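You operate a simulated robot arm through the tools that you are given. There is no shell and no other tool.

You run a simulated robot arm. Do the job below in one go: nothing can be reset, and whatever is moved stays where it is left.

## Task
Swap the empty tin for the one marked heavy and feed it in.
Fine: close the slider first; the empty tin marked fine goes where a square is free; close the slider again; buttons, knob and lever stay. Set down upright: what you pick out.

It is judged by the outcome, as a careful person would: the job done as asked, and still so three seconds after it is handed in. It fails if anything else is knocked over, pushed out of place, dropped, spilled or broken.

## Robot
A 7-joint arm with a two-finger parallel gripper, fixed in place. Base frame: the origin is at the foot of the arm, x ahead of it, y to its left, z up; the work surface is at about z = 930. Lengths are in mm, angles in rad, forces in N, time in s.
With the tool pointing down near the work surface it reaches from about 360 to 880 mm from the base axis. Its first joint turns from -2.496 to 2.496 rad. Payload 3 kg.
The TCP is the grasp point between the finger pads, 30 mm short of the fingertips. In the tool frame z runs along the fingers and y along their closing line. Largest opening 94 mm; finger width 28, thickness 10; the body of the gripper, 50 by 96 mm, starts 55 mm behind the TCP.
Orientation is that of the tool frame in the base frame, as a unit quaternion [w, x, y, z]. With the fingers straight down and closing along the base's y, the tool's x points along the base's -x, its y along +y and its z along -z.

## Interface
- The arm moves only by the tool arm_command. Its argument "deltas" is a list of rows, each an object of numbers (a shift or turn left out is 0, a gripper value left out holds the last): "wx", "wy", "wz": the turn, a rotation vector about the tool's x, y, z in rad; "dx", "dy", "dz": the shift along the tool's x, y, z in mm; "jaw": the closure, from 0 (fully open) to 1 (shut). In form: [{"wx": .., "wy": .., "wz": .., "dx": .., "dy": .., "dz": .., "jaw": ..}, ...]. A call has 1 to 20 rows; each row shifts and turns the commanded pose from where the row before left it, along the tool's axes as they then stand. Each row takes 0.2 s and may step no farther than 50 mm and 0.15 rad from the row before; otherwise, or with a gripper value out of range, the whole call is refused. A pose out of reach is approached as far as the arm can. The call stops where the force on the tool passes 90 N (or 10 N more than at its start, if that is more) or the arm is blocked; 0.2 s more then pass. Each finger travels about 72 mm/s and halts on what it meets, pressing with about 33 N; the grip force reading is that of the motor and also rises with nothing between the fingers. The clock runs only during rows and for 0.2 s after the last one: add rows that do not move to give the fingers time. The reply holds the time, the measured pose of the TCP, the force on the tool along the base axes, the opening and the grip force, in the units named above and with some noise, with the torque about the TCP (base axes, N m) and any sound that the robot's microphone picked up.
- Cameras (640 x 400 px; columns grow to the right, rows downward): "scene" is fixed at [48.7, -501.3, 1485.3]; the picture's right is [0.76, -0.65, 0.00], its down [-0.18, -0.20, -0.96] and it looks along [0.63, 0.73, -0.27] (base axes); focal length 338 px, centre (320, 200). "wrist" rides on the gripper at [76, 14, -103] in the tool frame; the picture's right is [-0.18, 0.98, 0.00], its down [-0.75, -0.14, -0.64] and it looks along [-0.63, -0.12, 0.77] (tool axes); focal length 243 px, centre (320, 200). There is no depth. A picture from a camera that has moved, and an enlarged one, comes with that camera's place and axes in the base frame and with its lens.
- snapshot(camera): a new picture of that camera. No time passes.
- enlarge(camera, box): a new picture of the part [left, top, right, bottom] of that camera's present view, enlarged. No time passes.
- job_done(): hands the job in; it is judged then, once.

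Places have to be worked out from the pictures, the camera data and where the tool is seen. Open the gripper and draw the arm clear of the work before you hand the job in, unless the task says otherwise.

The tools are called after ">>>" as a command line: name --argument value ..., lists and objects as JSON in quotes. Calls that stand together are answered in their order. arm_command: Moves the arm, as the interface text tells. Its arguments: {"type":"object","properties":{"deltas":{"type":"array","items":{"type":"object","properties":{"wx":{"type":"number"},"wy":{"type":"number"},"wz":{"type":"number"},"dx":{"type":"number"},"dy":{"type":"number"},"dz":{"type":"number"},"jaw":{"type":"number"}}}}},"required":["deltas"]} The other tools are called the same way: snapshot (camera) takes a picture; enlarge (camera, box) takes an enlarged picture of a part of a camera's view; job_done () hands the job in.

At the start:

```text
clock: 0.0
ee_pos: [599.0, 175.2, 1231.4]
tcp_rot: [0.0, 0.0, 1.0, 0.0]
force: [-0.1, -0.6, -0.1]
torque: [0.0, 0.02, -0.01]
width: 94.2
gripper_force: 0.1
```

scene: 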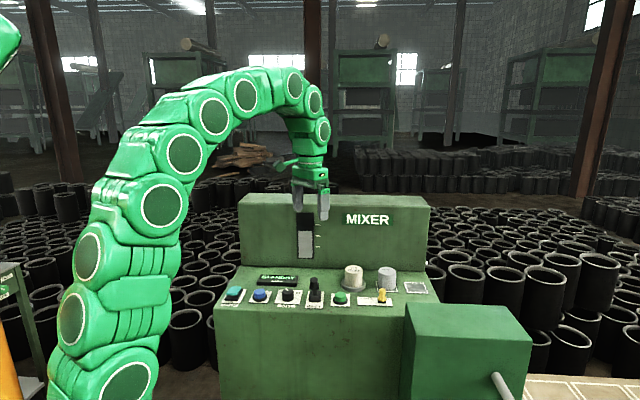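
wrist: 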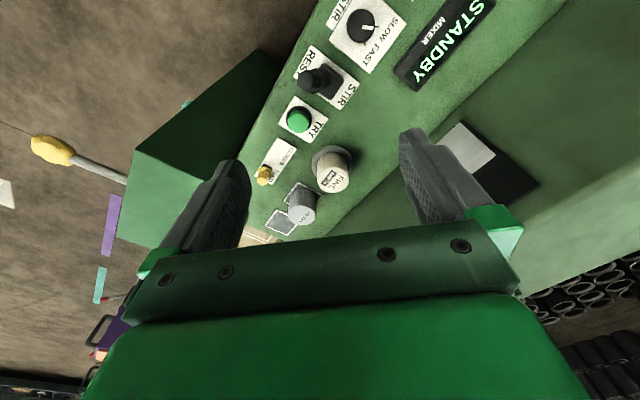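

I begin by looking more closely at the machine: panel, tins, slider and its surroundings.

>>> enlarge --camera "scene" --box '[200, 250, 440, 400]'

>>> enlarge --camera "scene" --box '[320, 250, 440, 325]'

>>> enlarge --camera "scene" --box '[230, 180, 440, 300]'

>>> enlarge --camera "wrist" --box '[230, 80, 420, 250]'

>>> enlarge --camera "wrist" --box '[0, 100, 260, 400]'

```text
2.67 times, centred on (320, 325) of scene
camera zoom: at [48.7, -501.3, 1485.3], right [0.76, -0.65, 0.0], down [-0.18, -0.2, -0.96], along [0.63, 0.73, -0.27], focal length 902 px, centre (320, -133)
```

zoom: 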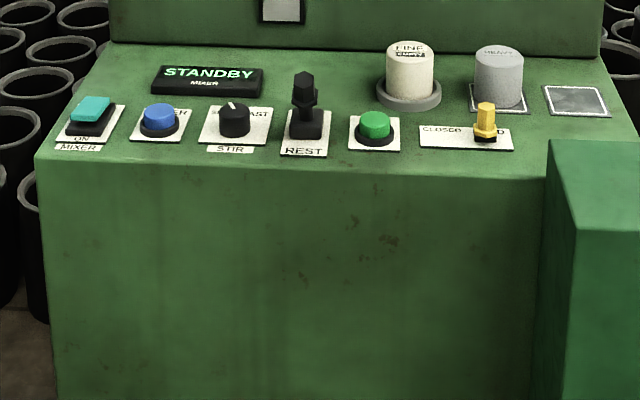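

```text
5.33 times, centred on (380, 288) of scene
camera zoom: at [48.7, -501.3, 1485.3], right [0.76, -0.65, 0.0], down [-0.18, -0.2, -0.96], along [0.63, 0.73, -0.27], focal length 1805 px, centre (0, -267)
```

zoom: 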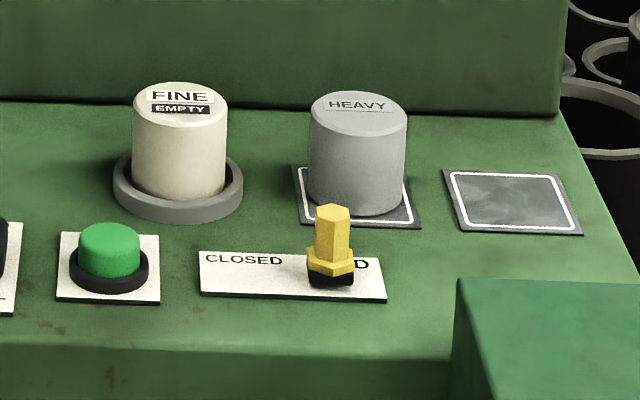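

```text
3.05 times, centred on (335, 240) of scene
camera zoom: at [48.7, -501.3, 1485.3], right [0.76, -0.65, 0.0], down [-0.18, -0.2, -0.96], along [0.63, 0.73, -0.27], focal length 1031 px, centre (274, 78)
```

zoom: 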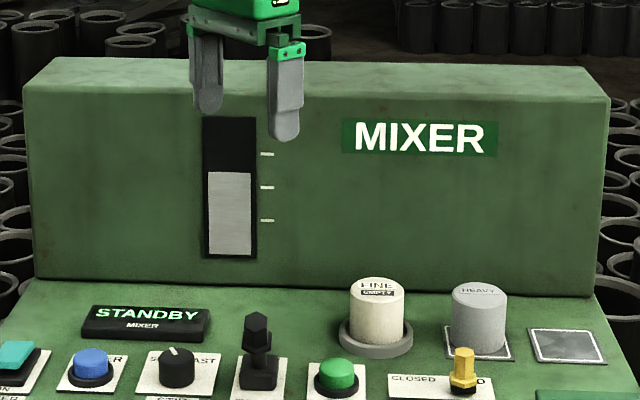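

```text
2.35 times, centred on (325, 165) of wrist
camera zoom: at [521.3, 189.5, 1332.7], right [0.18, 0.98, 0.0], down [0.75, -0.14, 0.64], along [0.63, -0.12, -0.77], focal length 571 px, centre (308, 282)
```

zoom: 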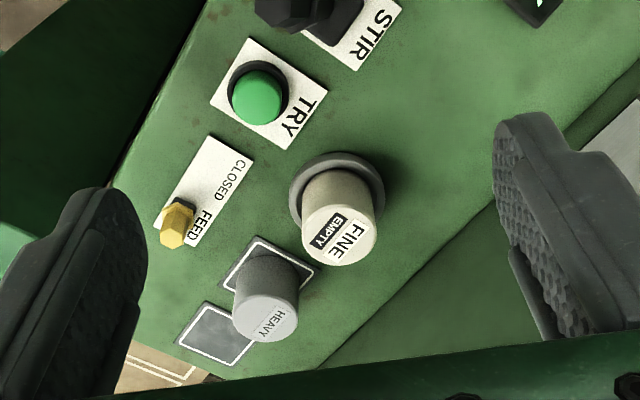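

```text
1.33 times, centred on (130, 250) of wrist
camera zoom: at [521.3, 189.5, 1332.7], right [0.18, 0.98, 0.0], down [0.75, -0.14, 0.64], along [0.63, -0.12, -0.77], focal length 324 px, centre (573, 133)
```

zoom: 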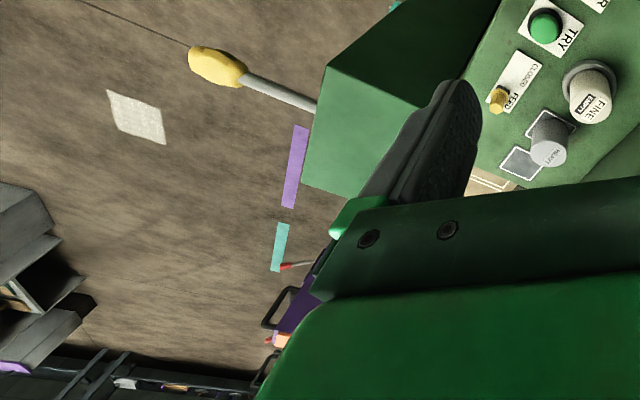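

From triangulating both views I judge: panel top z≈930, FINE tin at about (763,166), HEAVY tin at (838,92), free square at (902,25), yellow slider knob at (752,41) standing at FEED. The machine is yawed about -45°, so I turn the tool 45° and move over the panel for a better look.

>>> arm_command --deltas '[{"wz": -0.131}, {"wz": -0.131}, {"wz": -0.131}, {"wz": -0.131}, {"wz": -0.131}, {"wz": -0.1304}, {"dx": -2.3, "dy": -37.6, "dz": 16}, {"dx": -2.3, "dy": -37.6, "dz": 16}, {"dx": -2.3, "dy": -37.6, "dz": 16}, {"dx": -2.3, "dy": -37.6, "dz": 16}, {"dx": -2.3, "dy": -37.6, "dz": 16}]'

```text
clock: 2.4
ee_pos: [737.3, 49.2, 1149.8]
tcp_rot: [0.0, -0.382, 0.924, 0.0]
force: [0.4, -0.9, -0.1]
torque: [0.01, -0.03, -0.01]
width: 93.8
gripper_force: 0.0
```

The tool is now turned and above the slider area at z≈1150. I take pictures from here.

>>> snapshot --camera "wrist"

>>> snapshot --camera "scene"

```text
taken
camera wrist: at [672.7, 5.7, 1251.4], right [-0.57, 0.82, 0.0], down [0.63, 0.43, 0.64], along [0.53, 0.36, -0.77], focal length 243 px, centre (320, 200)
```

wrist: 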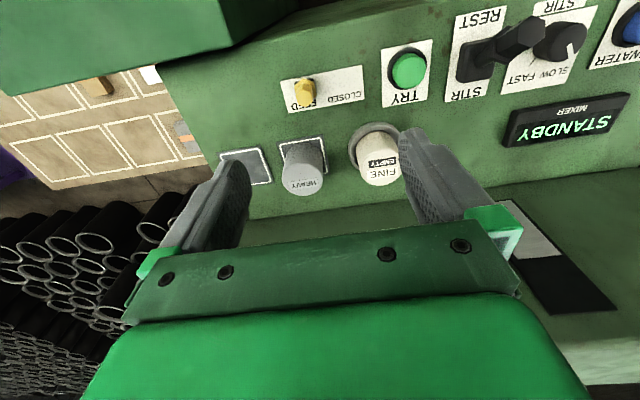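

```text
taken
```

scene: 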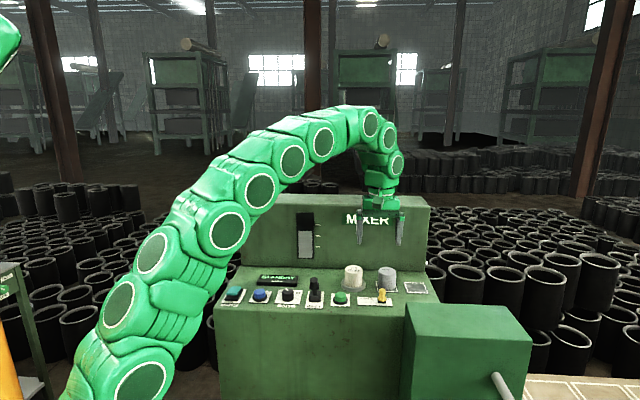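

The view is good (upside-down relative to the operator). I enlarge for exact places of the knob, tins, ring and squares.

>>> enlarge --camera "wrist" --box '[200, 30, 440, 210]'

>>> enlarge --camera "wrist" --box '[260, 50, 380, 130]'

>>> enlarge --camera "scene" --box '[365, 275, 415, 310]'

>>> enlarge --camera "wrist" --box '[0, 0, 320, 200]'

```text
2.22 times, centred on (320, 120) of wrist
camera zoom: at [672.7, 5.7, 1251.4], right [-0.57, 0.82, 0.0], down [0.63, 0.43, 0.64], along [0.53, 0.36, -0.77], focal length 539 px, centre (320, 378)
```

zoom: 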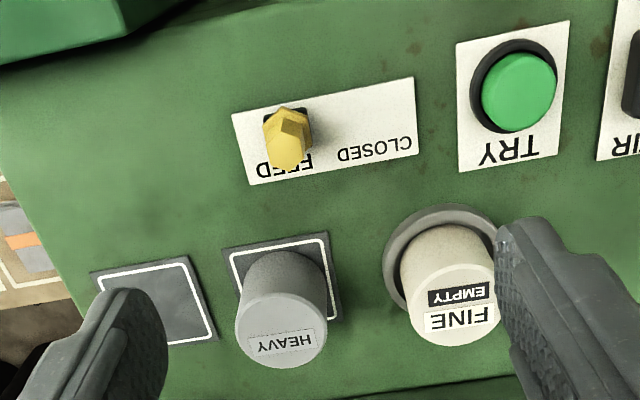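

```text
5.00 times, centred on (320, 90) of wrist
camera zoom: at [672.7, 5.7, 1251.4], right [-0.57, 0.82, 0.0], down [0.63, 0.43, 0.64], along [0.53, 0.36, -0.77], focal length 1213 px, centre (320, 750)
```

zoom: 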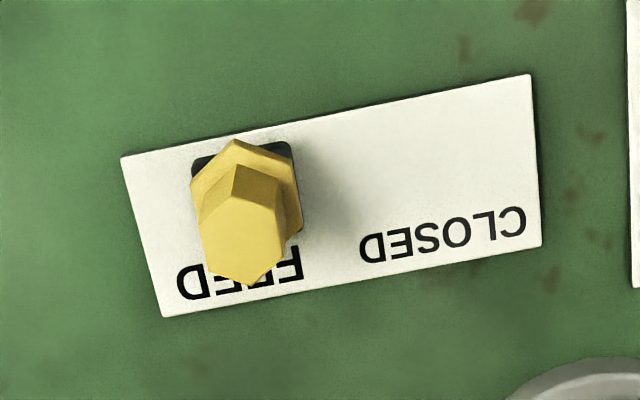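

```text
11.43 times, centred on (390, 292) of scene
camera zoom: at [48.7, -501.3, 1485.3], right [0.76, -0.65, 0.0], down [-0.18, -0.2, -0.96], along [0.63, 0.73, -0.27], focal length 3867 px, centre (-480, -857)
```

zoom: 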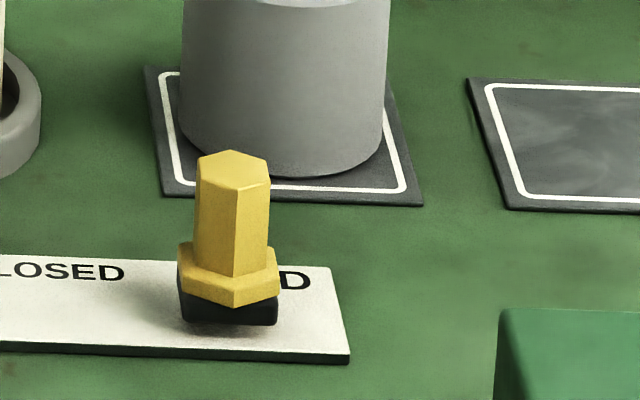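

```text
2.00 times, centred on (160, 100) of wrist
camera zoom: at [672.7, 5.7, 1251.4], right [-0.57, 0.82, 0.0], down [0.63, 0.43, 0.64], along [0.53, 0.36, -0.77], focal length 485 px, centre (640, 400)
```

zoom: 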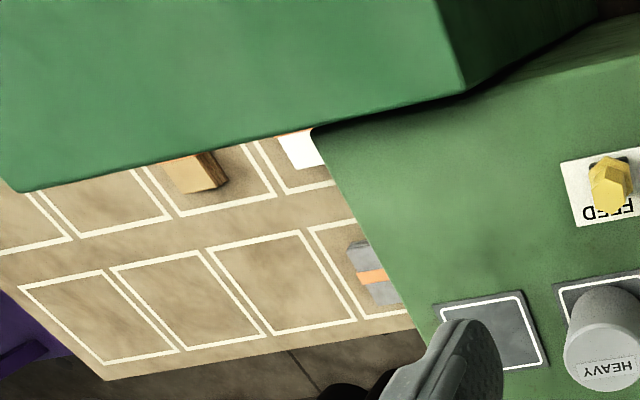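

The label is 100×40 mm, centred at about (745,59), slots along (0.707,-0.707); the knob is at ≈(754,39) with CLOSED about 40 mm to its left; knob top z≈975. I shut the fingers and go down to the right of the knob, staying above it first.

>>> arm_command --deltas '[{"dx": -2.6, "dy": -29.2, "jaw": 1}, {"dx": -2.6, "dy": -29.2}, {"dz": 35}, {"dz": 35}, {"dz": 35}, {"dz": 35}, {}]'

>>> snapshot --camera "wrist"

>>> enlarge --camera "scene" --box '[320, 220, 480, 320]'

```text
clock: 4.0
ee_pos: [784.4, 12.9, 1011.7]
tcp_rot: [0.001, -0.383, 0.924, 0.0]
force: [0.1, 0.0, -0.1]
torque: [0.02, 0.01, 0.04]
width: 0.0
gripper_force: 32.8
```

```text
taken
camera wrist: at [719.7, -29.9, 1112.9], right [-0.57, 0.82, 0.0], down [0.63, 0.43, 0.64], along [0.53, 0.36, -0.77], focal length 243 px, centre (320, 200)
```

wrist: 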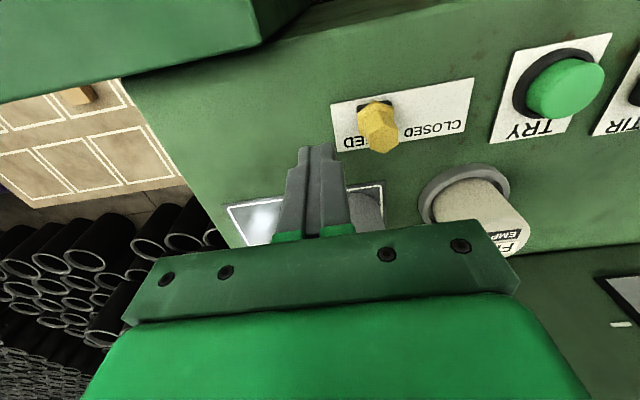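

```text
4.00 times, centred on (400, 270) of scene
camera zoom: at [48.7, -501.3, 1485.3], right [0.76, -0.65, 0.0], down [-0.18, -0.2, -0.96], along [0.63, 0.73, -0.27], focal length 1354 px, centre (0, -80)
```

zoom: 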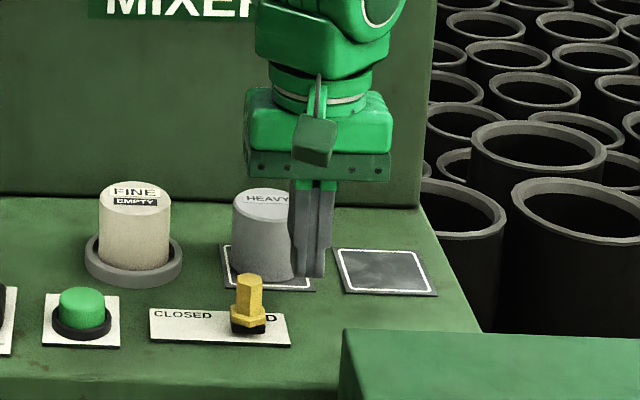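

Fingers are shut, tips at z≈982 to the right of the knob. I zoom in to refine where the knob is relative to the fingertips.

>>> enlarge --camera "wrist" --box '[280, 70, 480, 195]'

```text
3.20 times, centred on (380, 132) of wrist
camera zoom: at [719.7, -29.9, 1112.9], right [-0.57, 0.82, 0.0], down [0.63, 0.43, 0.64], along [0.53, 0.36, -0.77], focal length 776 px, centre (128, 416)
```

zoom: 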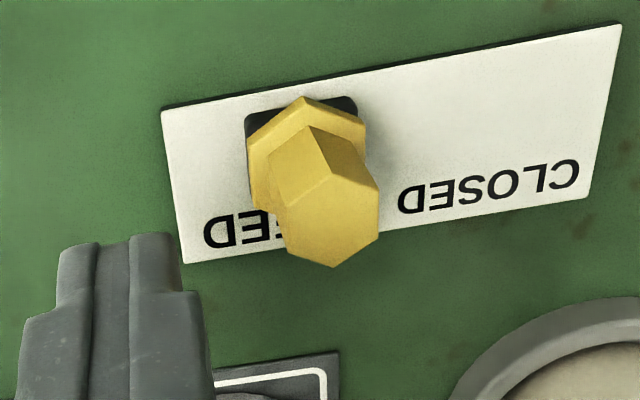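

Knob centre refined to ≈(752.5,38.3). I lower the shut fingers 36 mm beside it and push it gently toward CLOSED, watching the force.

>>> arm_command --deltas '[{"dx": 4, "dz": 18}, {"dz": 18}, {}, {"dy": 8}, {"dy": 8}, {"dy": 8}, {"dy": 6}, {}]'

>>> snapshot --camera "wrist"

>>> enlarge --camera "scene" --box '[320, 220, 480, 320]'

```text
clock: 5.8
ee_pos: [762.1, 31.8, 975.3]
tcp_rot: [0.0, -0.382, 0.924, 0.0]
force: [0.5, 0.3, 0.0]
torque: [-0.01, -0.02, 0.0]
width: 0.0
gripper_force: 33.2
```

```text
taken
camera wrist: at [697.6, -11.1, 1077.7], right [-0.57, 0.82, 0.0], down [0.63, 0.43, 0.64], along [0.53, 0.36, -0.77], focal length 243 px, centre (320, 200)
```

wrist: 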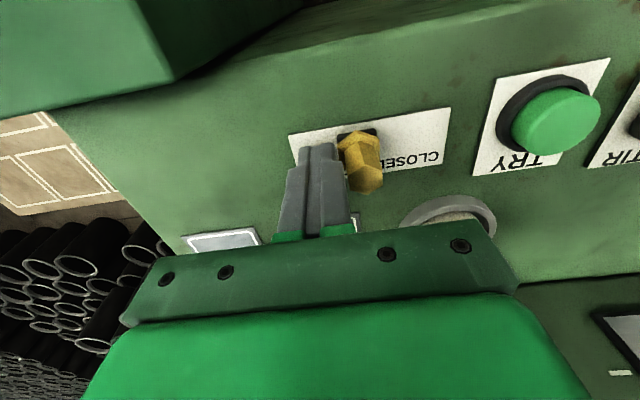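

```text
4.00 times, centred on (400, 270) of scene
camera zoom: at [48.7, -501.3, 1485.3], right [0.76, -0.65, 0.0], down [-0.18, -0.2, -0.96], along [0.63, 0.73, -0.27], focal length 1354 px, centre (0, -80)
```

zoom: 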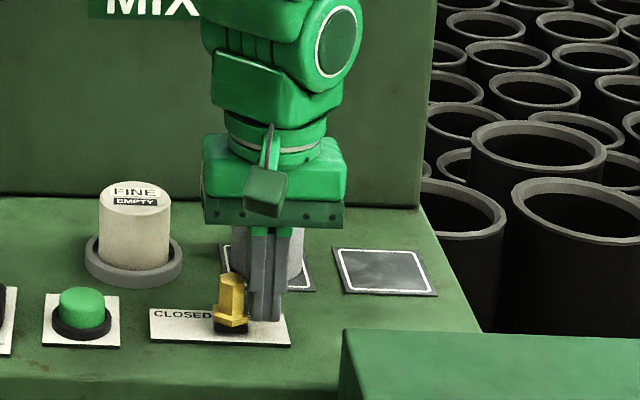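

The knob is moving with almost no force; it has shifted ~12 mm. I keep pushing toward CLOSED in small steps.

>>> arm_command --deltas '[{"dy": 6}, {"dy": 6}, {"dy": 6}, {"dy": 4}, {}]'

>>> snapshot --camera "wrist"

>>> enlarge --camera "scene" --box '[320, 220, 480, 320]'

```text
clock: 7.0
ee_pos: [744.1, 46.9, 973.9]
tcp_rot: [0.0, -0.383, 0.924, 0.0]
force: [0.4, 0.4, 0.3]
torque: [-0.01, 0.01, -0.03]
width: 0.2
gripper_force: 32.5
```

```text
taken
camera wrist: at [679.8, 3.4, 1076.1], right [-0.56, 0.83, 0.0], down [0.63, 0.43, 0.64], along [0.53, 0.36, -0.77], focal length 243 px, centre (320, 200)
```

wrist: 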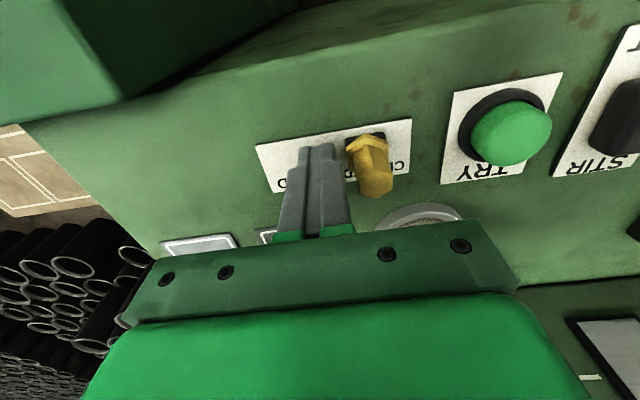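

```text
4.00 times, centred on (400, 270) of scene
camera zoom: at [48.7, -501.3, 1485.3], right [0.76, -0.65, 0.0], down [-0.18, -0.2, -0.96], along [0.63, 0.73, -0.27], focal length 1354 px, centre (0, -80)
```

zoom: 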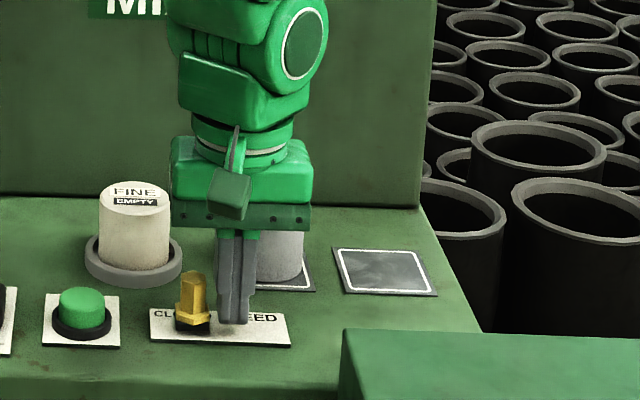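

The knob now seems to have jumped ahead of the fingers to the CLOSED end. I zoom to check for a gap.

>>> enlarge --camera "wrist" --box '[240, 90, 440, 215]'

>>> enlarge --camera "scene" --box '[345, 270, 405, 310]'

```text
3.20 times, centred on (340, 152) of wrist
camera zoom: at [679.8, 3.4, 1076.1], right [-0.56, 0.83, 0.0], down [0.63, 0.43, 0.64], along [0.53, 0.36, -0.77], focal length 776 px, centre (256, 352)
```

zoom: 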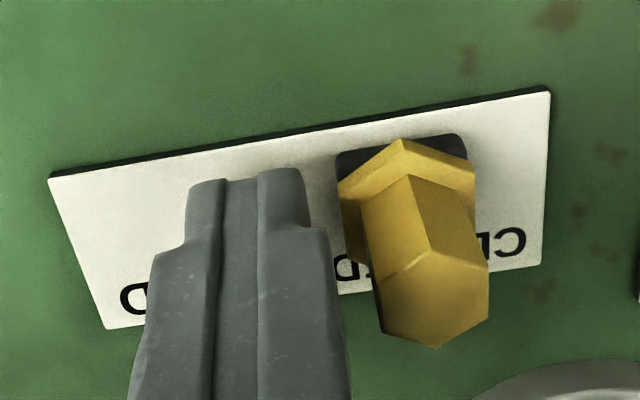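

```text
10.00 times, centred on (375, 290) of scene
camera zoom: at [48.7, -501.3, 1485.3], right [0.76, -0.65, 0.0], down [-0.18, -0.2, -0.96], along [0.63, 0.73, -0.27], focal length 3384 px, centre (-230, -700)
```

zoom: 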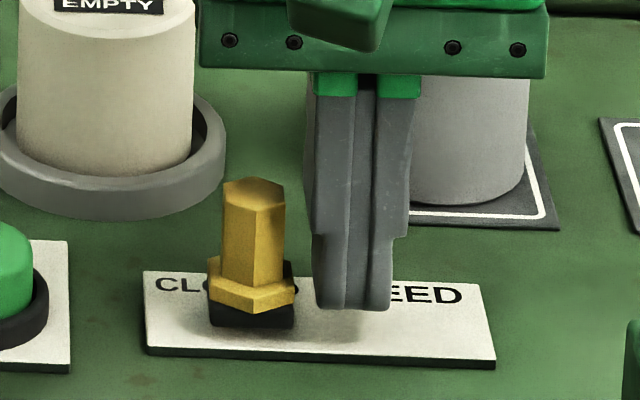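

The knob has snapped ahead of the fingers, symmetric to its former place on the plate. I nudge slightly to confirm it's at its stop.

>>> arm_command --deltas '[{"dy": 3}, {"dy": 2}]'

>>> enlarge --camera "scene" --box '[345, 270, 405, 310]'

```text
clock: 7.6
ee_pos: [741.5, 50.8, 975.4]
tcp_rot: [0.0, -0.382, 0.924, 0.0]
force: [-0.3, 0.5, -0.5]
torque: [0.02, 0.0, -0.02]
width: 0.0
gripper_force: 32.6
```

```text
10.00 times, centred on (375, 290) of scene
camera zoom: at [48.7, -501.3, 1485.3], right [0.76, -0.65, 0.0], down [-0.18, -0.2, -0.96], along [0.63, 0.73, -0.27], focal length 3384 px, centre (-230, -700)
```

zoom: 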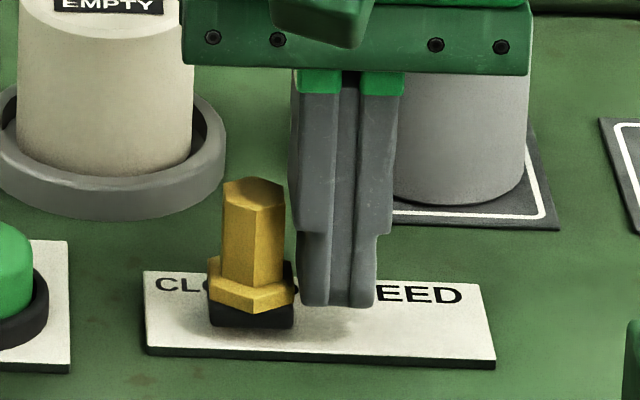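

Still no contact and the knob hasn't moved; one more small nudge to feel the stop.

>>> arm_command --deltas '[{"dy": 2}, {"dy": 1.5}]'

>>> enlarge --camera "scene" --box '[345, 270, 405, 310]'

```text
clock: 8.2
ee_pos: [741.3, 50.9, 976.4]
tcp_rot: [0.001, -0.383, 0.924, -0.001]
force: [38.9, -21.3, -3.0]
torque: [-0.05, -0.01, -0.18]
width: 0.0
gripper_force: 32.9
```

```text
10.00 times, centred on (375, 290) of scene
camera zoom: at [48.7, -501.3, 1485.3], right [0.76, -0.65, 0.0], down [-0.18, -0.2, -0.96], along [0.63, 0.73, -0.27], focal length 3384 px, centre (-230, -700)
```

zoom: 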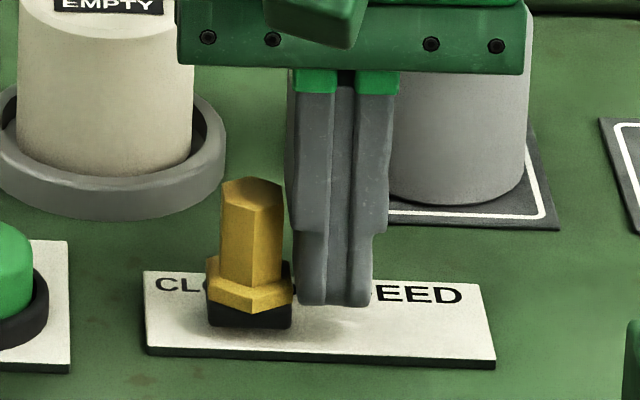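

44 N of resistance with no motion: the slider is at its CLOSED stop. I back off, lift, turn the tool back to closing along base y, and hover over the free square to test the reach there.

>>> arm_command --deltas '[{"dy": -8}, {"dy": -6}, {"dz": -40}, {"dz": -40}, {"dz": -30}, {"wz": 0.131}, {"wz": 0.131}, {"wz": 0.131}, {"wz": 0.131}, {"wz": 0.131}, {"wz": 0.1304}]'

```text
clock: 10.6
ee_pos: [747.5, 43.3, 1084.8]
tcp_rot: [0.0, 0.001, 1.0, 0.0]
force: [0.2, -0.5, -0.3]
torque: [0.0, -0.02, -0.03]
width: 0.0
gripper_force: 33.0
```

Now I move over the free square at z≈1085 and open the jaw, then look.

>>> arm_command --deltas '[{"dx": -38.5, "dy": -4.5, "jaw": 0}, {"dx": -38.5, "dy": -4.5}, {"dx": -38.5, "dy": -4.5}, {"dx": -38.5, "dy": -4.5}, {}, {}]'

>>> snapshot --camera "wrist"

>>> snapshot --camera "scene"

```text
clock: 12.0
ee_pos: [859.6, 28.5, 1078.6]
tcp_rot: [0.0, 0.0, 1.0, 0.0]
force: [-0.2, 0.1, -0.4]
torque: [0.01, 0.02, 0.0]
width: 93.8
gripper_force: 0.2
out of reach, approached as far as the arm can: row 3, 4
```

```text
taken
camera wrist: at [782.3, 43.4, 1179.2], right [0.18, 0.98, 0.0], down [0.75, -0.14, 0.64], along [0.63, -0.12, -0.77], focal length 243 px, centre (320, 200)
```

wrist: 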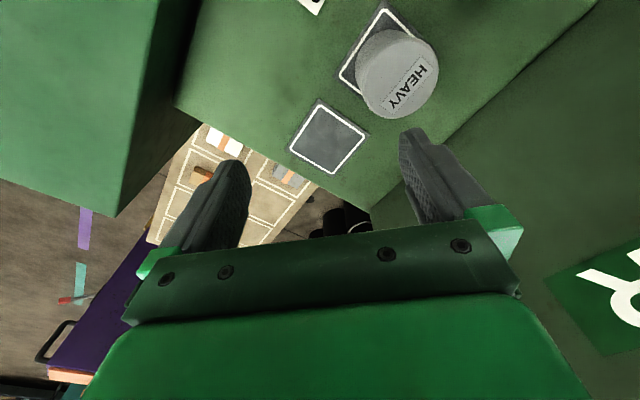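

```text
taken
```

scene: 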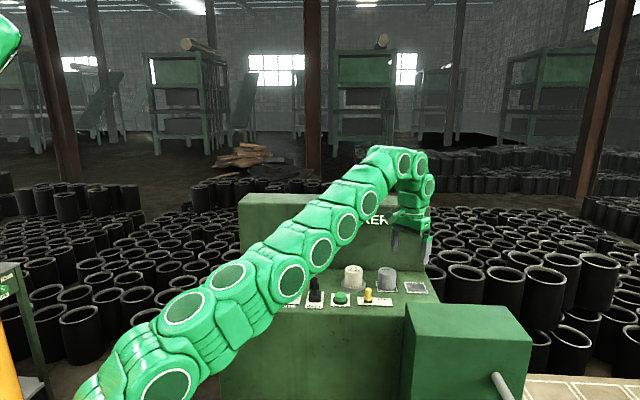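

Straight down at this height the arm only reaches x≈860, so the square (x≈902) is out of reach with a vertical tool; I'll need a tilted tool (about the closing axis) for that tin. I zoom to pin down the square and HEAVY tin.

>>> enlarge --camera "wrist" --box '[270, 0, 470, 200]'

>>> enlarge --camera "scene" --box '[330, 220, 450, 310]'

```text
2.00 times, centred on (370, 100) of wrist
camera zoom: at [782.3, 43.4, 1179.2], right [0.18, 0.98, 0.0], down [0.75, -0.14, 0.64], along [0.63, -0.12, -0.77], focal length 485 px, centre (220, 400)
```

zoom: 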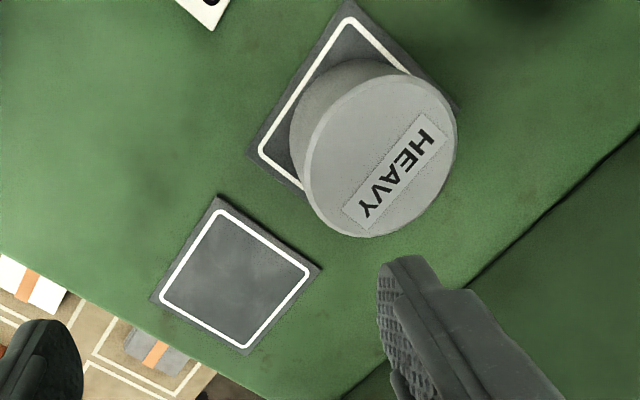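

```text
4.44 times, centred on (390, 265) of scene
camera zoom: at [48.7, -501.3, 1485.3], right [0.76, -0.65, 0.0], down [-0.18, -0.2, -0.96], along [0.63, 0.73, -0.27], focal length 1504 px, centre (9, -89)
```

zoom: 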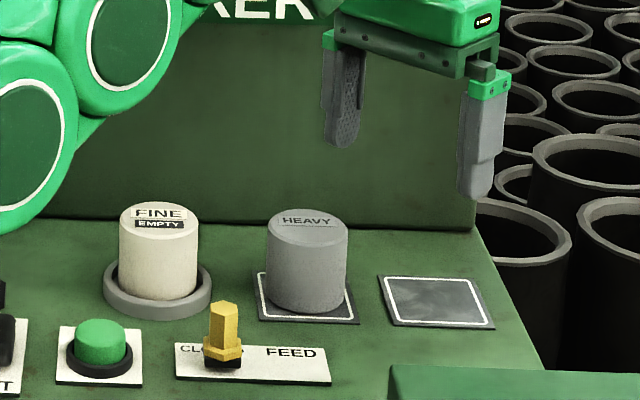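

Square centre measured ≈(905,28), side ≈67 mm; HEAVY at ≈(838,92). I back off a little, tilt the tool outward 0.25 rad about its closing axis, and test the reach again.

>>> arm_command --deltas '[{"dx": 30}, {"dx": 30}, {"wy": -0.125}, {"wy": -0.125}, {}]'

```text
clock: 13.2
ee_pos: [799.0, 28.3, 1075.8]
tcp_rot: [0.125, 0.0, 0.992, 0.0]
force: [-0.7, 0.3, 0.6]
torque: [0.0, 0.0, 0.0]
width: 93.7
gripper_force: 0.1
```

The tilt is as intended (tool z points outward and down). I move out to x≈905 at this height to test.

>>> arm_command --deltas '[{"dx": -34.2, "dz": 8.74}, {"dx": -34.2, "dz": 8.74}, {"dx": -34.2, "dz": 8.74}, {}]'

```text
clock: 14.2
ee_pos: [904.4, 30.0, 1079.1]
tcp_rot: [0.126, 0.001, 0.992, 0.0]
force: [0.5, 0.2, -0.2]
torque: [0.02, -0.01, 0.02]
width: 93.8
gripper_force: 0.1
```

With 0.25 rad tilt the arm reaches the square at z≈1079. I verify also lower down (z≈990), well clear of the HEAVY tin, and take a look.

>>> arm_command --deltas '[{"dx": 11, "dz": 43}, {"dx": 11, "dz": 43}, {}]'

>>> snapshot --camera "wrist"

>>> snapshot --camera "scene"

```text
clock: 15.0
ee_pos: [906.5, 29.7, 989.1]
tcp_rot: [0.125, 0.001, 0.992, 0.0]
force: [0.7, 0.4, -0.4]
torque: [-0.01, 0.02, 0.0]
width: 94.0
gripper_force: 0.0
```

```text
taken
camera wrist: at [805.0, 45.1, 1069.3], right [0.18, 0.98, 0.05], down [0.57, -0.14, 0.81], along [0.8, -0.12, -0.59], focal length 243 px, centre (320, 200)
```

wrist: 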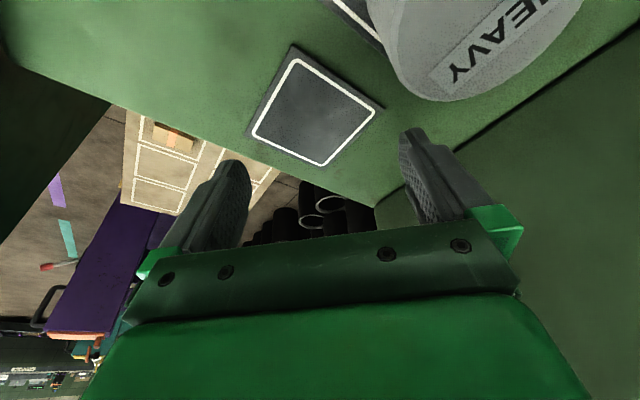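

```text
taken
```

scene: 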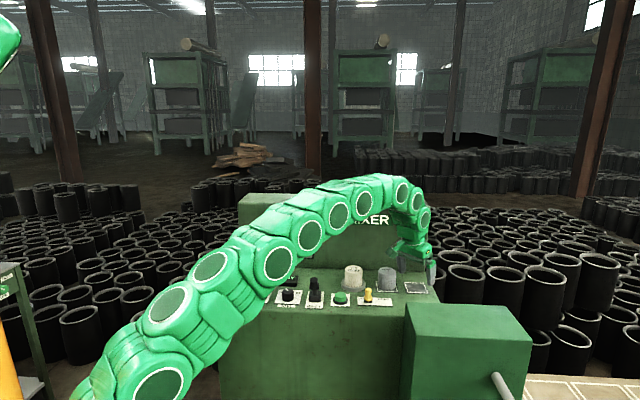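

Reach at the square is confirmed with this tilt (TCP read (906,30,989)). I will use this same orientation to grasp FINE so it stays upright; I rise and move over the FINE tin to look.

>>> arm_command --deltas '[{"dx": -11, "dz": -43}, {"dx": -11, "dz": -43}, {"dx": 27.7, "dy": 27.2, "dz": -7.1}, {"dx": 27.7, "dy": 27.2, "dz": -7.1}, {"dx": 27.7, "dy": 27.2, "dz": -7.1}, {"dx": 27.7, "dy": 27.2, "dz": -7.1}, {"dx": 27.7, "dy": 27.2, "dz": -7.1}, {}]'

>>> snapshot --camera "wrist"

>>> enlarge --camera "scene" --box '[300, 200, 460, 310]'

```text
clock: 16.8
ee_pos: [761.3, 165.6, 1075.9]
tcp_rot: [0.125, 0.0, 0.992, -0.001]
force: [0.5, 0.8, -0.5]
torque: [-0.01, 0.0, -0.01]
width: 93.9
gripper_force: 0.0
```

```text
taken
camera wrist: at [662.0, 180.5, 1156.2], right [0.18, 0.98, 0.05], down [0.57, -0.14, 0.81], along [0.8, -0.12, -0.59], focal length 243 px, centre (320, 200)
```

wrist: 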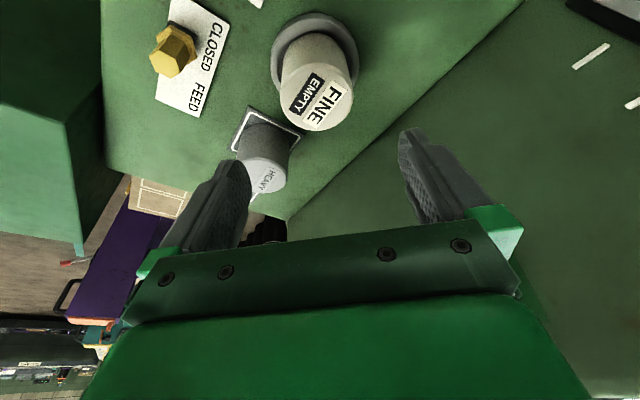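

```text
3.64 times, centred on (380, 255) of scene
camera zoom: at [48.7, -501.3, 1485.3], right [0.76, -0.65, 0.0], down [-0.18, -0.2, -0.96], along [0.63, 0.73, -0.27], focal length 1230 px, centre (102, 0)
```

zoom: 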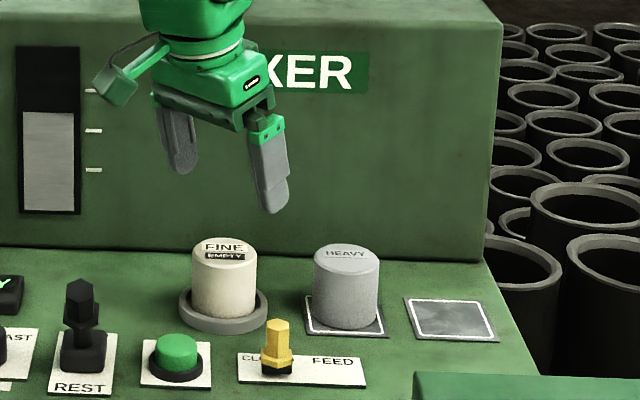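

FINE is in view just below the gripper's line. I zoom to fix its top centre and the ring rim.

>>> enlarge --camera "wrist" --box '[250, 0, 410, 140]'

>>> enlarge --camera "scene" --box '[335, 258, 375, 298]'

```text
2.86 times, centred on (330, 70) of wrist
camera zoom: at [662.0, 180.5, 1156.2], right [0.18, 0.98, 0.05], down [0.57, -0.14, 0.81], along [0.8, -0.12, -0.59], focal length 693 px, centre (291, 571)
```

zoom: 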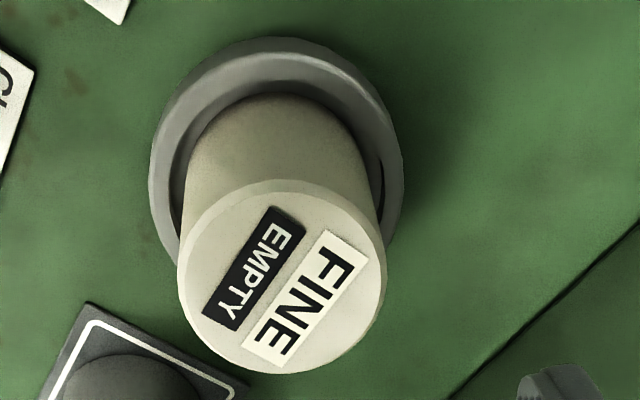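

```text
10.00 times, centred on (355, 278) of scene
camera zoom: at [48.7, -501.3, 1485.3], right [0.76, -0.65, 0.0], down [-0.18, -0.2, -0.96], along [0.63, 0.73, -0.27], focal length 3384 px, centre (-30, -580)
```

zoom: 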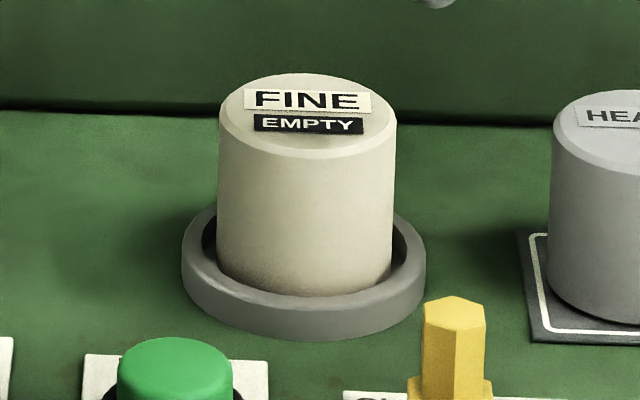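

FINE top centre ≈(763.6,166.7,985.5), diameter ≈56 mm, socket ring rim ≈z 941. I descend straight down with open jaws to TCP z≈979 (tips stay above the ring).

>>> arm_command --deltas '[{"dx": 7.3, "dy": 0.4, "dz": 31.5}, {"dx": 7.3, "dy": 0.4, "dz": 31.5}, {"dx": 7.2, "dy": 0.3, "dz": 31.5}, {}]'

>>> snapshot --camera "wrist"

>>> enlarge --camera "scene" --box '[310, 230, 410, 305]'

```text
clock: 17.8
ee_pos: [764.3, 168.9, 978.7]
tcp_rot: [0.125, 0.0, 0.992, 0.0]
force: [-0.2, 1.0, -0.3]
torque: [-0.01, -0.02, -0.01]
width: 94.1
gripper_force: 0.0
```

```text
taken
camera wrist: at [663.5, 184.1, 1057.6], right [0.18, 0.98, 0.05], down [0.57, -0.14, 0.81], along [0.8, -0.12, -0.59], focal length 243 px, centre (320, 200)
```

wrist: 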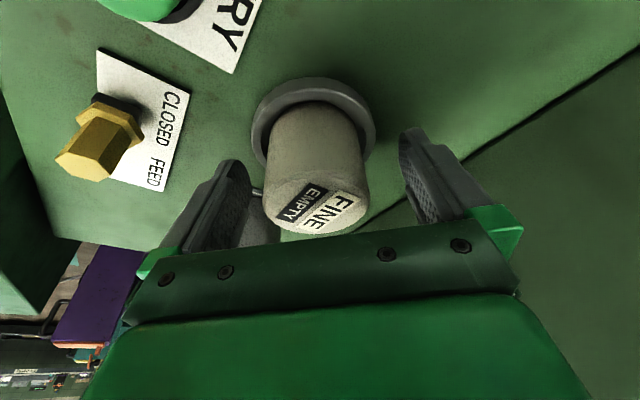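

```text
5.33 times, centred on (360, 268) of scene
camera zoom: at [48.7, -501.3, 1485.3], right [0.76, -0.65, 0.0], down [-0.18, -0.2, -0.96], along [0.63, 0.73, -0.27], focal length 1805 px, centre (107, -160)
```

zoom: 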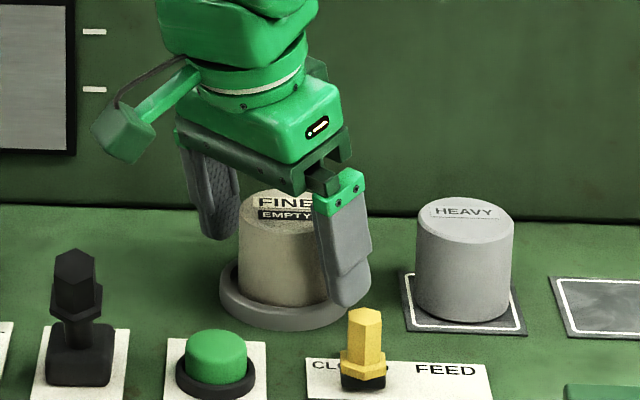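

The tin stands between the fingers, about 2 mm off-centre in y. I correct that and close the fingers.

>>> arm_command --deltas '[{"dy": -2}, {"jaw": 1}, {}, {}, {}]'

>>> snapshot --camera "wrist"

>>> enlarge --camera "scene" --box '[310, 230, 410, 305]'

```text
clock: 19.0
ee_pos: [763.4, 166.7, 979.5]
tcp_rot: [0.125, 0.001, 0.992, 0.0]
force: [0.1, 1.5, 2.9]
torque: [-0.05, 0.01, 0.02]
width: 57.6
gripper_force: 32.7
```

```text
taken
camera wrist: at [664.3, 181.2, 1058.2], right [0.18, 0.98, 0.05], down [0.57, -0.14, 0.81], along [0.8, -0.12, -0.59], focal length 243 px, centre (320, 200)
```

wrist: 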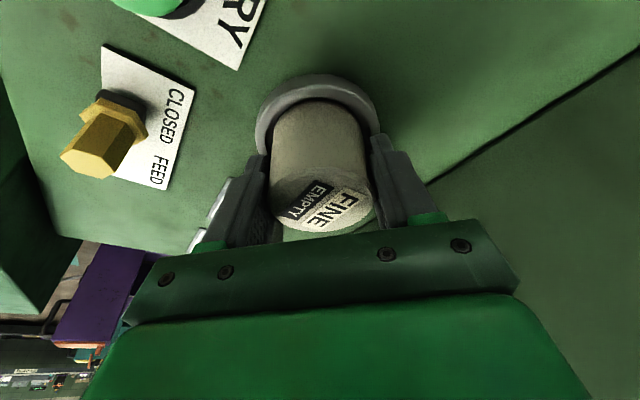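

```text
5.33 times, centred on (360, 268) of scene
camera zoom: at [48.7, -501.3, 1485.3], right [0.76, -0.65, 0.0], down [-0.18, -0.2, -0.96], along [0.63, 0.73, -0.27], focal length 1805 px, centre (107, -160)
```

zoom: 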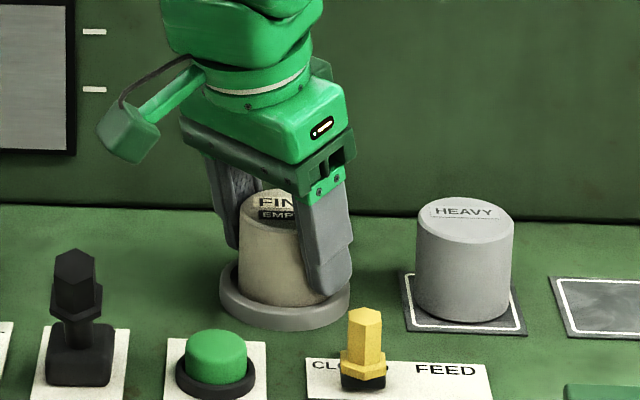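

Gripped at width 57.6 mm. I lift straight up in base z, a little first, and check.

>>> arm_command --deltas '[{"dx": -1.24, "dz": -4.85}, {"dx": -2.48, "dz": -9.7}, {"dx": -3.72, "dz": -14.5}, {}]'

>>> enlarge --camera "scene" --box '[310, 230, 410, 305]'

>>> snapshot --camera "wrist"

```text
clock: 20.0
ee_pos: [764.3, 164.9, 1009.0]
tcp_rot: [0.124, 0.0, 0.992, -0.001]
force: [-0.1, 1.3, -2.4]
torque: [-0.01, 0.0, -0.01]
width: 57.6
gripper_force: 33.1
```

```text
5.33 times, centred on (360, 268) of scene
camera zoom: at [48.7, -501.3, 1485.3], right [0.76, -0.65, 0.0], down [-0.18, -0.2, -0.96], along [0.63, 0.73, -0.27], focal length 1805 px, centre (107, -160)
```

zoom: 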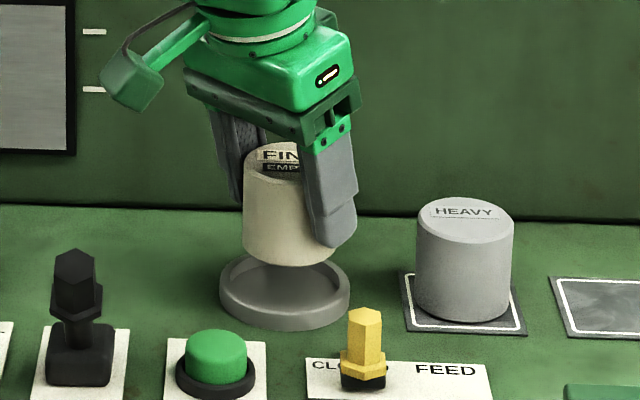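

```text
taken
camera wrist: at [665.3, 179.5, 1089.4], right [0.18, 0.98, 0.04], down [0.57, -0.14, 0.81], along [0.8, -0.12, -0.59], focal length 243 px, centre (320, 200)
```

wrist: 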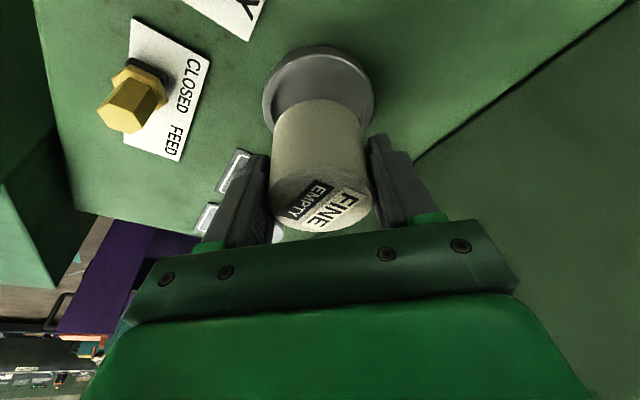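

The tin hangs upright (≈0.24 kg). I raise to z≈1062 so its base clears HEAVY, and carry it over the free square.

>>> arm_command --deltas '[{"dx": -6.55, "dz": -25.7}, {"dx": -6.55, "dz": -25.7}, {"dx": -16.9, "dy": -17.3, "dz": 4.33}, {"dx": -16.9, "dy": -17.3, "dz": 4.33}, {"dx": -16.9, "dy": -17.3, "dz": 4.33}, {"dx": -16.9, "dy": -17.3, "dz": 4.33}, {"dx": -16.9, "dy": -17.3, "dz": 4.33}, {"dx": -16.9, "dy": -17.3, "dz": 4.33}, {"dx": -16.9, "dy": -17.3, "dz": 4.33}, {"dx": -16.9, "dy": -17.3, "dz": 4.33}, {}]'

>>> enlarge --camera "scene" --box '[350, 220, 470, 310]'

>>> snapshot --camera "wrist"

```text
clock: 22.4
ee_pos: [903.9, 26.0, 1064.6]
tcp_rot: [0.125, 0.0, 0.992, 0.0]
force: [-1.0, 0.1, -1.8]
torque: [-0.02, -0.01, 0.01]
width: 57.8
gripper_force: 33.3
```

```text
4.44 times, centred on (410, 265) of scene
camera zoom: at [48.7, -501.3, 1485.3], right [0.76, -0.65, 0.0], down [-0.18, -0.2, -0.96], along [0.63, 0.73, -0.27], focal length 1504 px, centre (-80, -89)
```

zoom: 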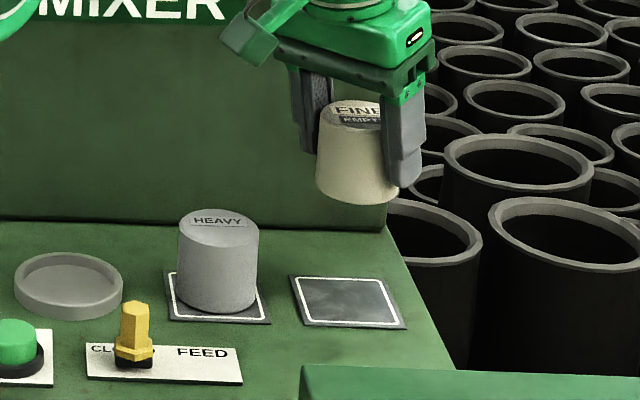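

```text
taken
camera wrist: at [803.9, 41.3, 1143.9], right [0.18, 0.98, 0.05], down [0.57, -0.14, 0.81], along [0.8, -0.12, -0.59], focal length 243 px, centre (320, 200)
```

wrist: 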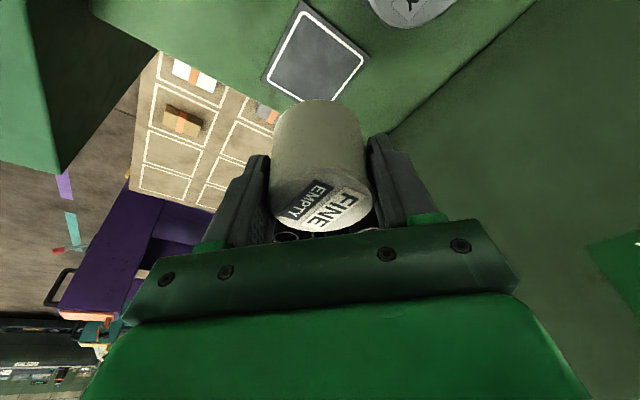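

Tin is lined up above the free square in both views. I lower it to just above the square (TCP z≈985) and check before contact.

>>> arm_command --deltas '[{"dx": 4.96, "dz": 19.4}, {"dx": 4.96, "dz": 19.4}, {"dx": 4.96, "dz": 19.4}, {"dx": 4.2, "dz": 16.5}, {}]'

>>> enlarge --camera "scene" --box '[360, 250, 440, 310]'

>>> snapshot --camera "wrist"

```text
clock: 23.6
ee_pos: [904.1, 26.7, 986.2]
tcp_rot: [0.124, 0.0, 0.992, 0.0]
force: [-0.1, 0.6, -1.1]
torque: [0.03, -0.02, -0.01]
width: 57.7
gripper_force: 32.7
```

```text
6.67 times, centred on (400, 280) of scene
camera zoom: at [48.7, -501.3, 1485.3], right [0.76, -0.65, 0.0], down [-0.18, -0.2, -0.96], along [0.63, 0.73, -0.27], focal length 2256 px, centre (-213, -333)
```

zoom: 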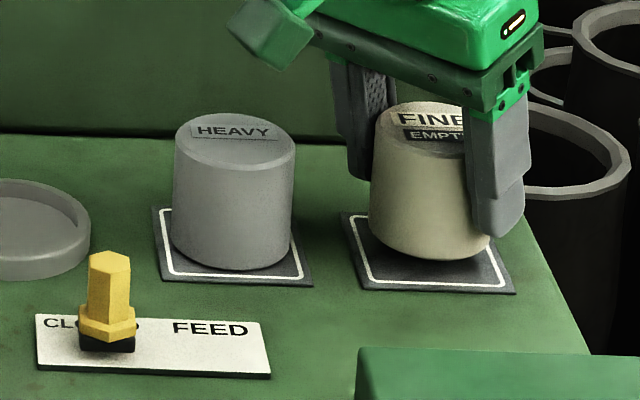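

```text
taken
camera wrist: at [804.3, 41.3, 1065.8], right [0.18, 0.98, 0.05], down [0.57, -0.14, 0.81], along [0.8, -0.12, -0.59], focal length 243 px, centre (320, 200)
```

wrist: 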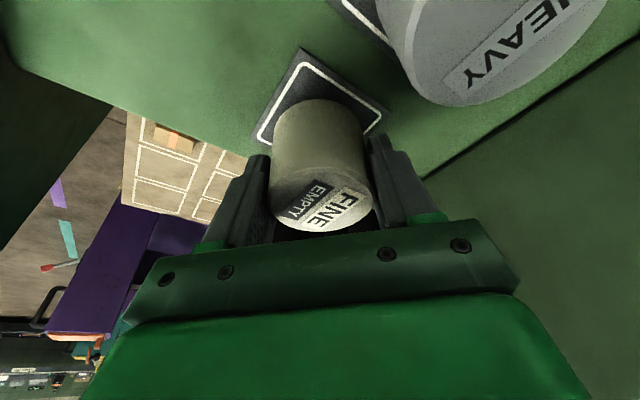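

Still ~6 mm above the square. I zoom in on both views to check centring before setting down.

>>> enlarge --camera "wrist" --box '[230, 30, 410, 150]'

>>> enlarge --camera "scene" --box '[376, 262, 428, 300]'

```text
3.33 times, centred on (320, 90) of wrist
camera zoom: at [804.3, 41.3, 1065.8], right [0.18, 0.98, 0.05], down [0.57, -0.14, 0.81], along [0.8, -0.12, -0.59], focal length 809 px, centre (320, 567)
```

zoom: 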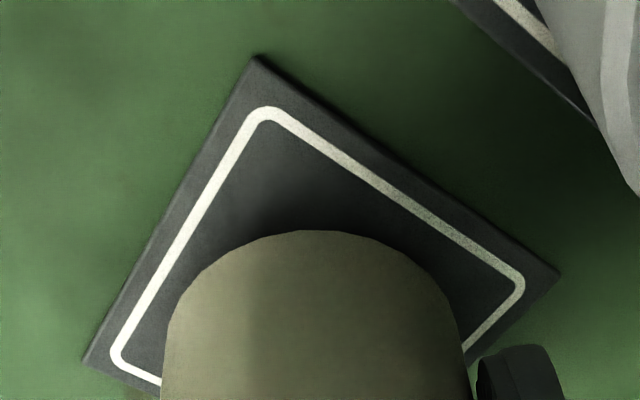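

```text
10.53 times, centred on (402, 281) of scene
camera zoom: at [48.7, -501.3, 1485.3], right [0.76, -0.65, 0.0], down [-0.18, -0.2, -0.96], along [0.63, 0.73, -0.27], focal length 3562 px, centre (-543, -653)
```

zoom: 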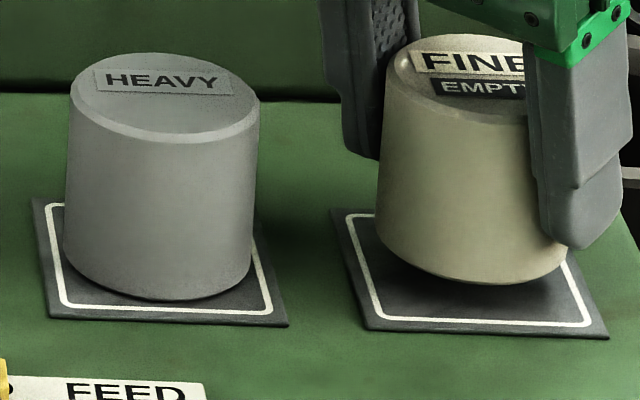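

Both views put the tin within 2–3 mm of the square's centre. I lower gently until contact.

>>> arm_command --deltas '[{"dx": 1.7, "dz": 1.7}, {"dx": 0.5, "dz": 1.94}, {"dx": 0.25, "dz": 0.97}, {}]'

```text
clock: 24.6
ee_pos: [902.4, 25.3, 980.9]
tcp_rot: [0.124, 0.0, 0.992, 0.0]
force: [-0.8, 0.0, -2.3]
torque: [-0.01, 0.0, 0.04]
width: 57.7
gripper_force: 33.1
```

No contact yet (only the tin's own weight). I keep lowering in 1 mm steps.

>>> arm_command --deltas '[{"dx": 0.25, "dz": 0.97}, {"dx": 0.12, "dz": 0.48}, {}]'

>>> enlarge --camera "scene" --box '[376, 262, 428, 300]'

```text
clock: 25.4
ee_pos: [902.7, 26.1, 978.9]
tcp_rot: [0.124, -0.001, 0.992, 0.0]
force: [-0.3, 0.2, -2.2]
torque: [0.03, -0.01, 0.01]
width: 57.8
gripper_force: 33.1
```

```text
10.53 times, centred on (402, 281) of scene
camera zoom: at [48.7, -501.3, 1485.3], right [0.76, -0.65, 0.0], down [-0.18, -0.2, -0.96], along [0.63, 0.73, -0.27], focal length 3562 px, centre (-543, -653)
```

zoom: 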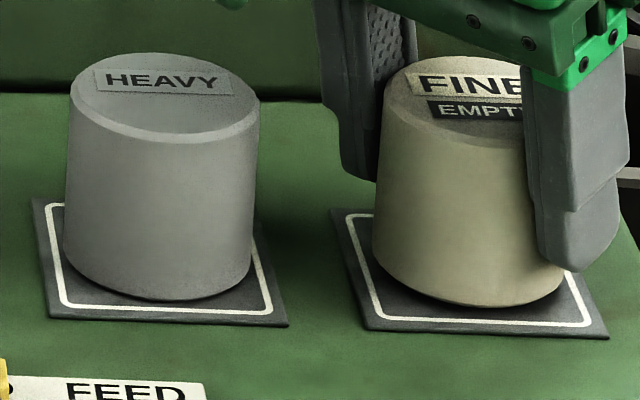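

Almost down — the gap to the plate line is nearly the same as HEAVY's. I go on in half-millimetre steps until the force shows contact.

>>> arm_command --deltas '[{"dx": 0.12, "dz": 0.48}, {"dx": 0.12, "dz": 0.48}, {}]'

```text
clock: 26.2
ee_pos: [901.9, 25.7, 979.1]
tcp_rot: [0.125, 0.001, 0.992, 0.0]
force: [0.0, 0.5, -2.4]
torque: [-0.01, -0.02, -0.01]
width: 57.4
gripper_force: 32.6
```

>>> arm_command --deltas '[{"dx": 0.15, "dz": 0.58}, {"dx": 0.15, "dz": 0.58}, {}]'

```text
clock: 27.0
ee_pos: [903.1, 25.4, 976.6]
tcp_rot: [0.125, 0.0, 0.992, -0.001]
force: [0.1, 1.2, -2.2]
torque: [-0.03, 0.02, 0.03]
width: 57.4
gripper_force: 33.4
```

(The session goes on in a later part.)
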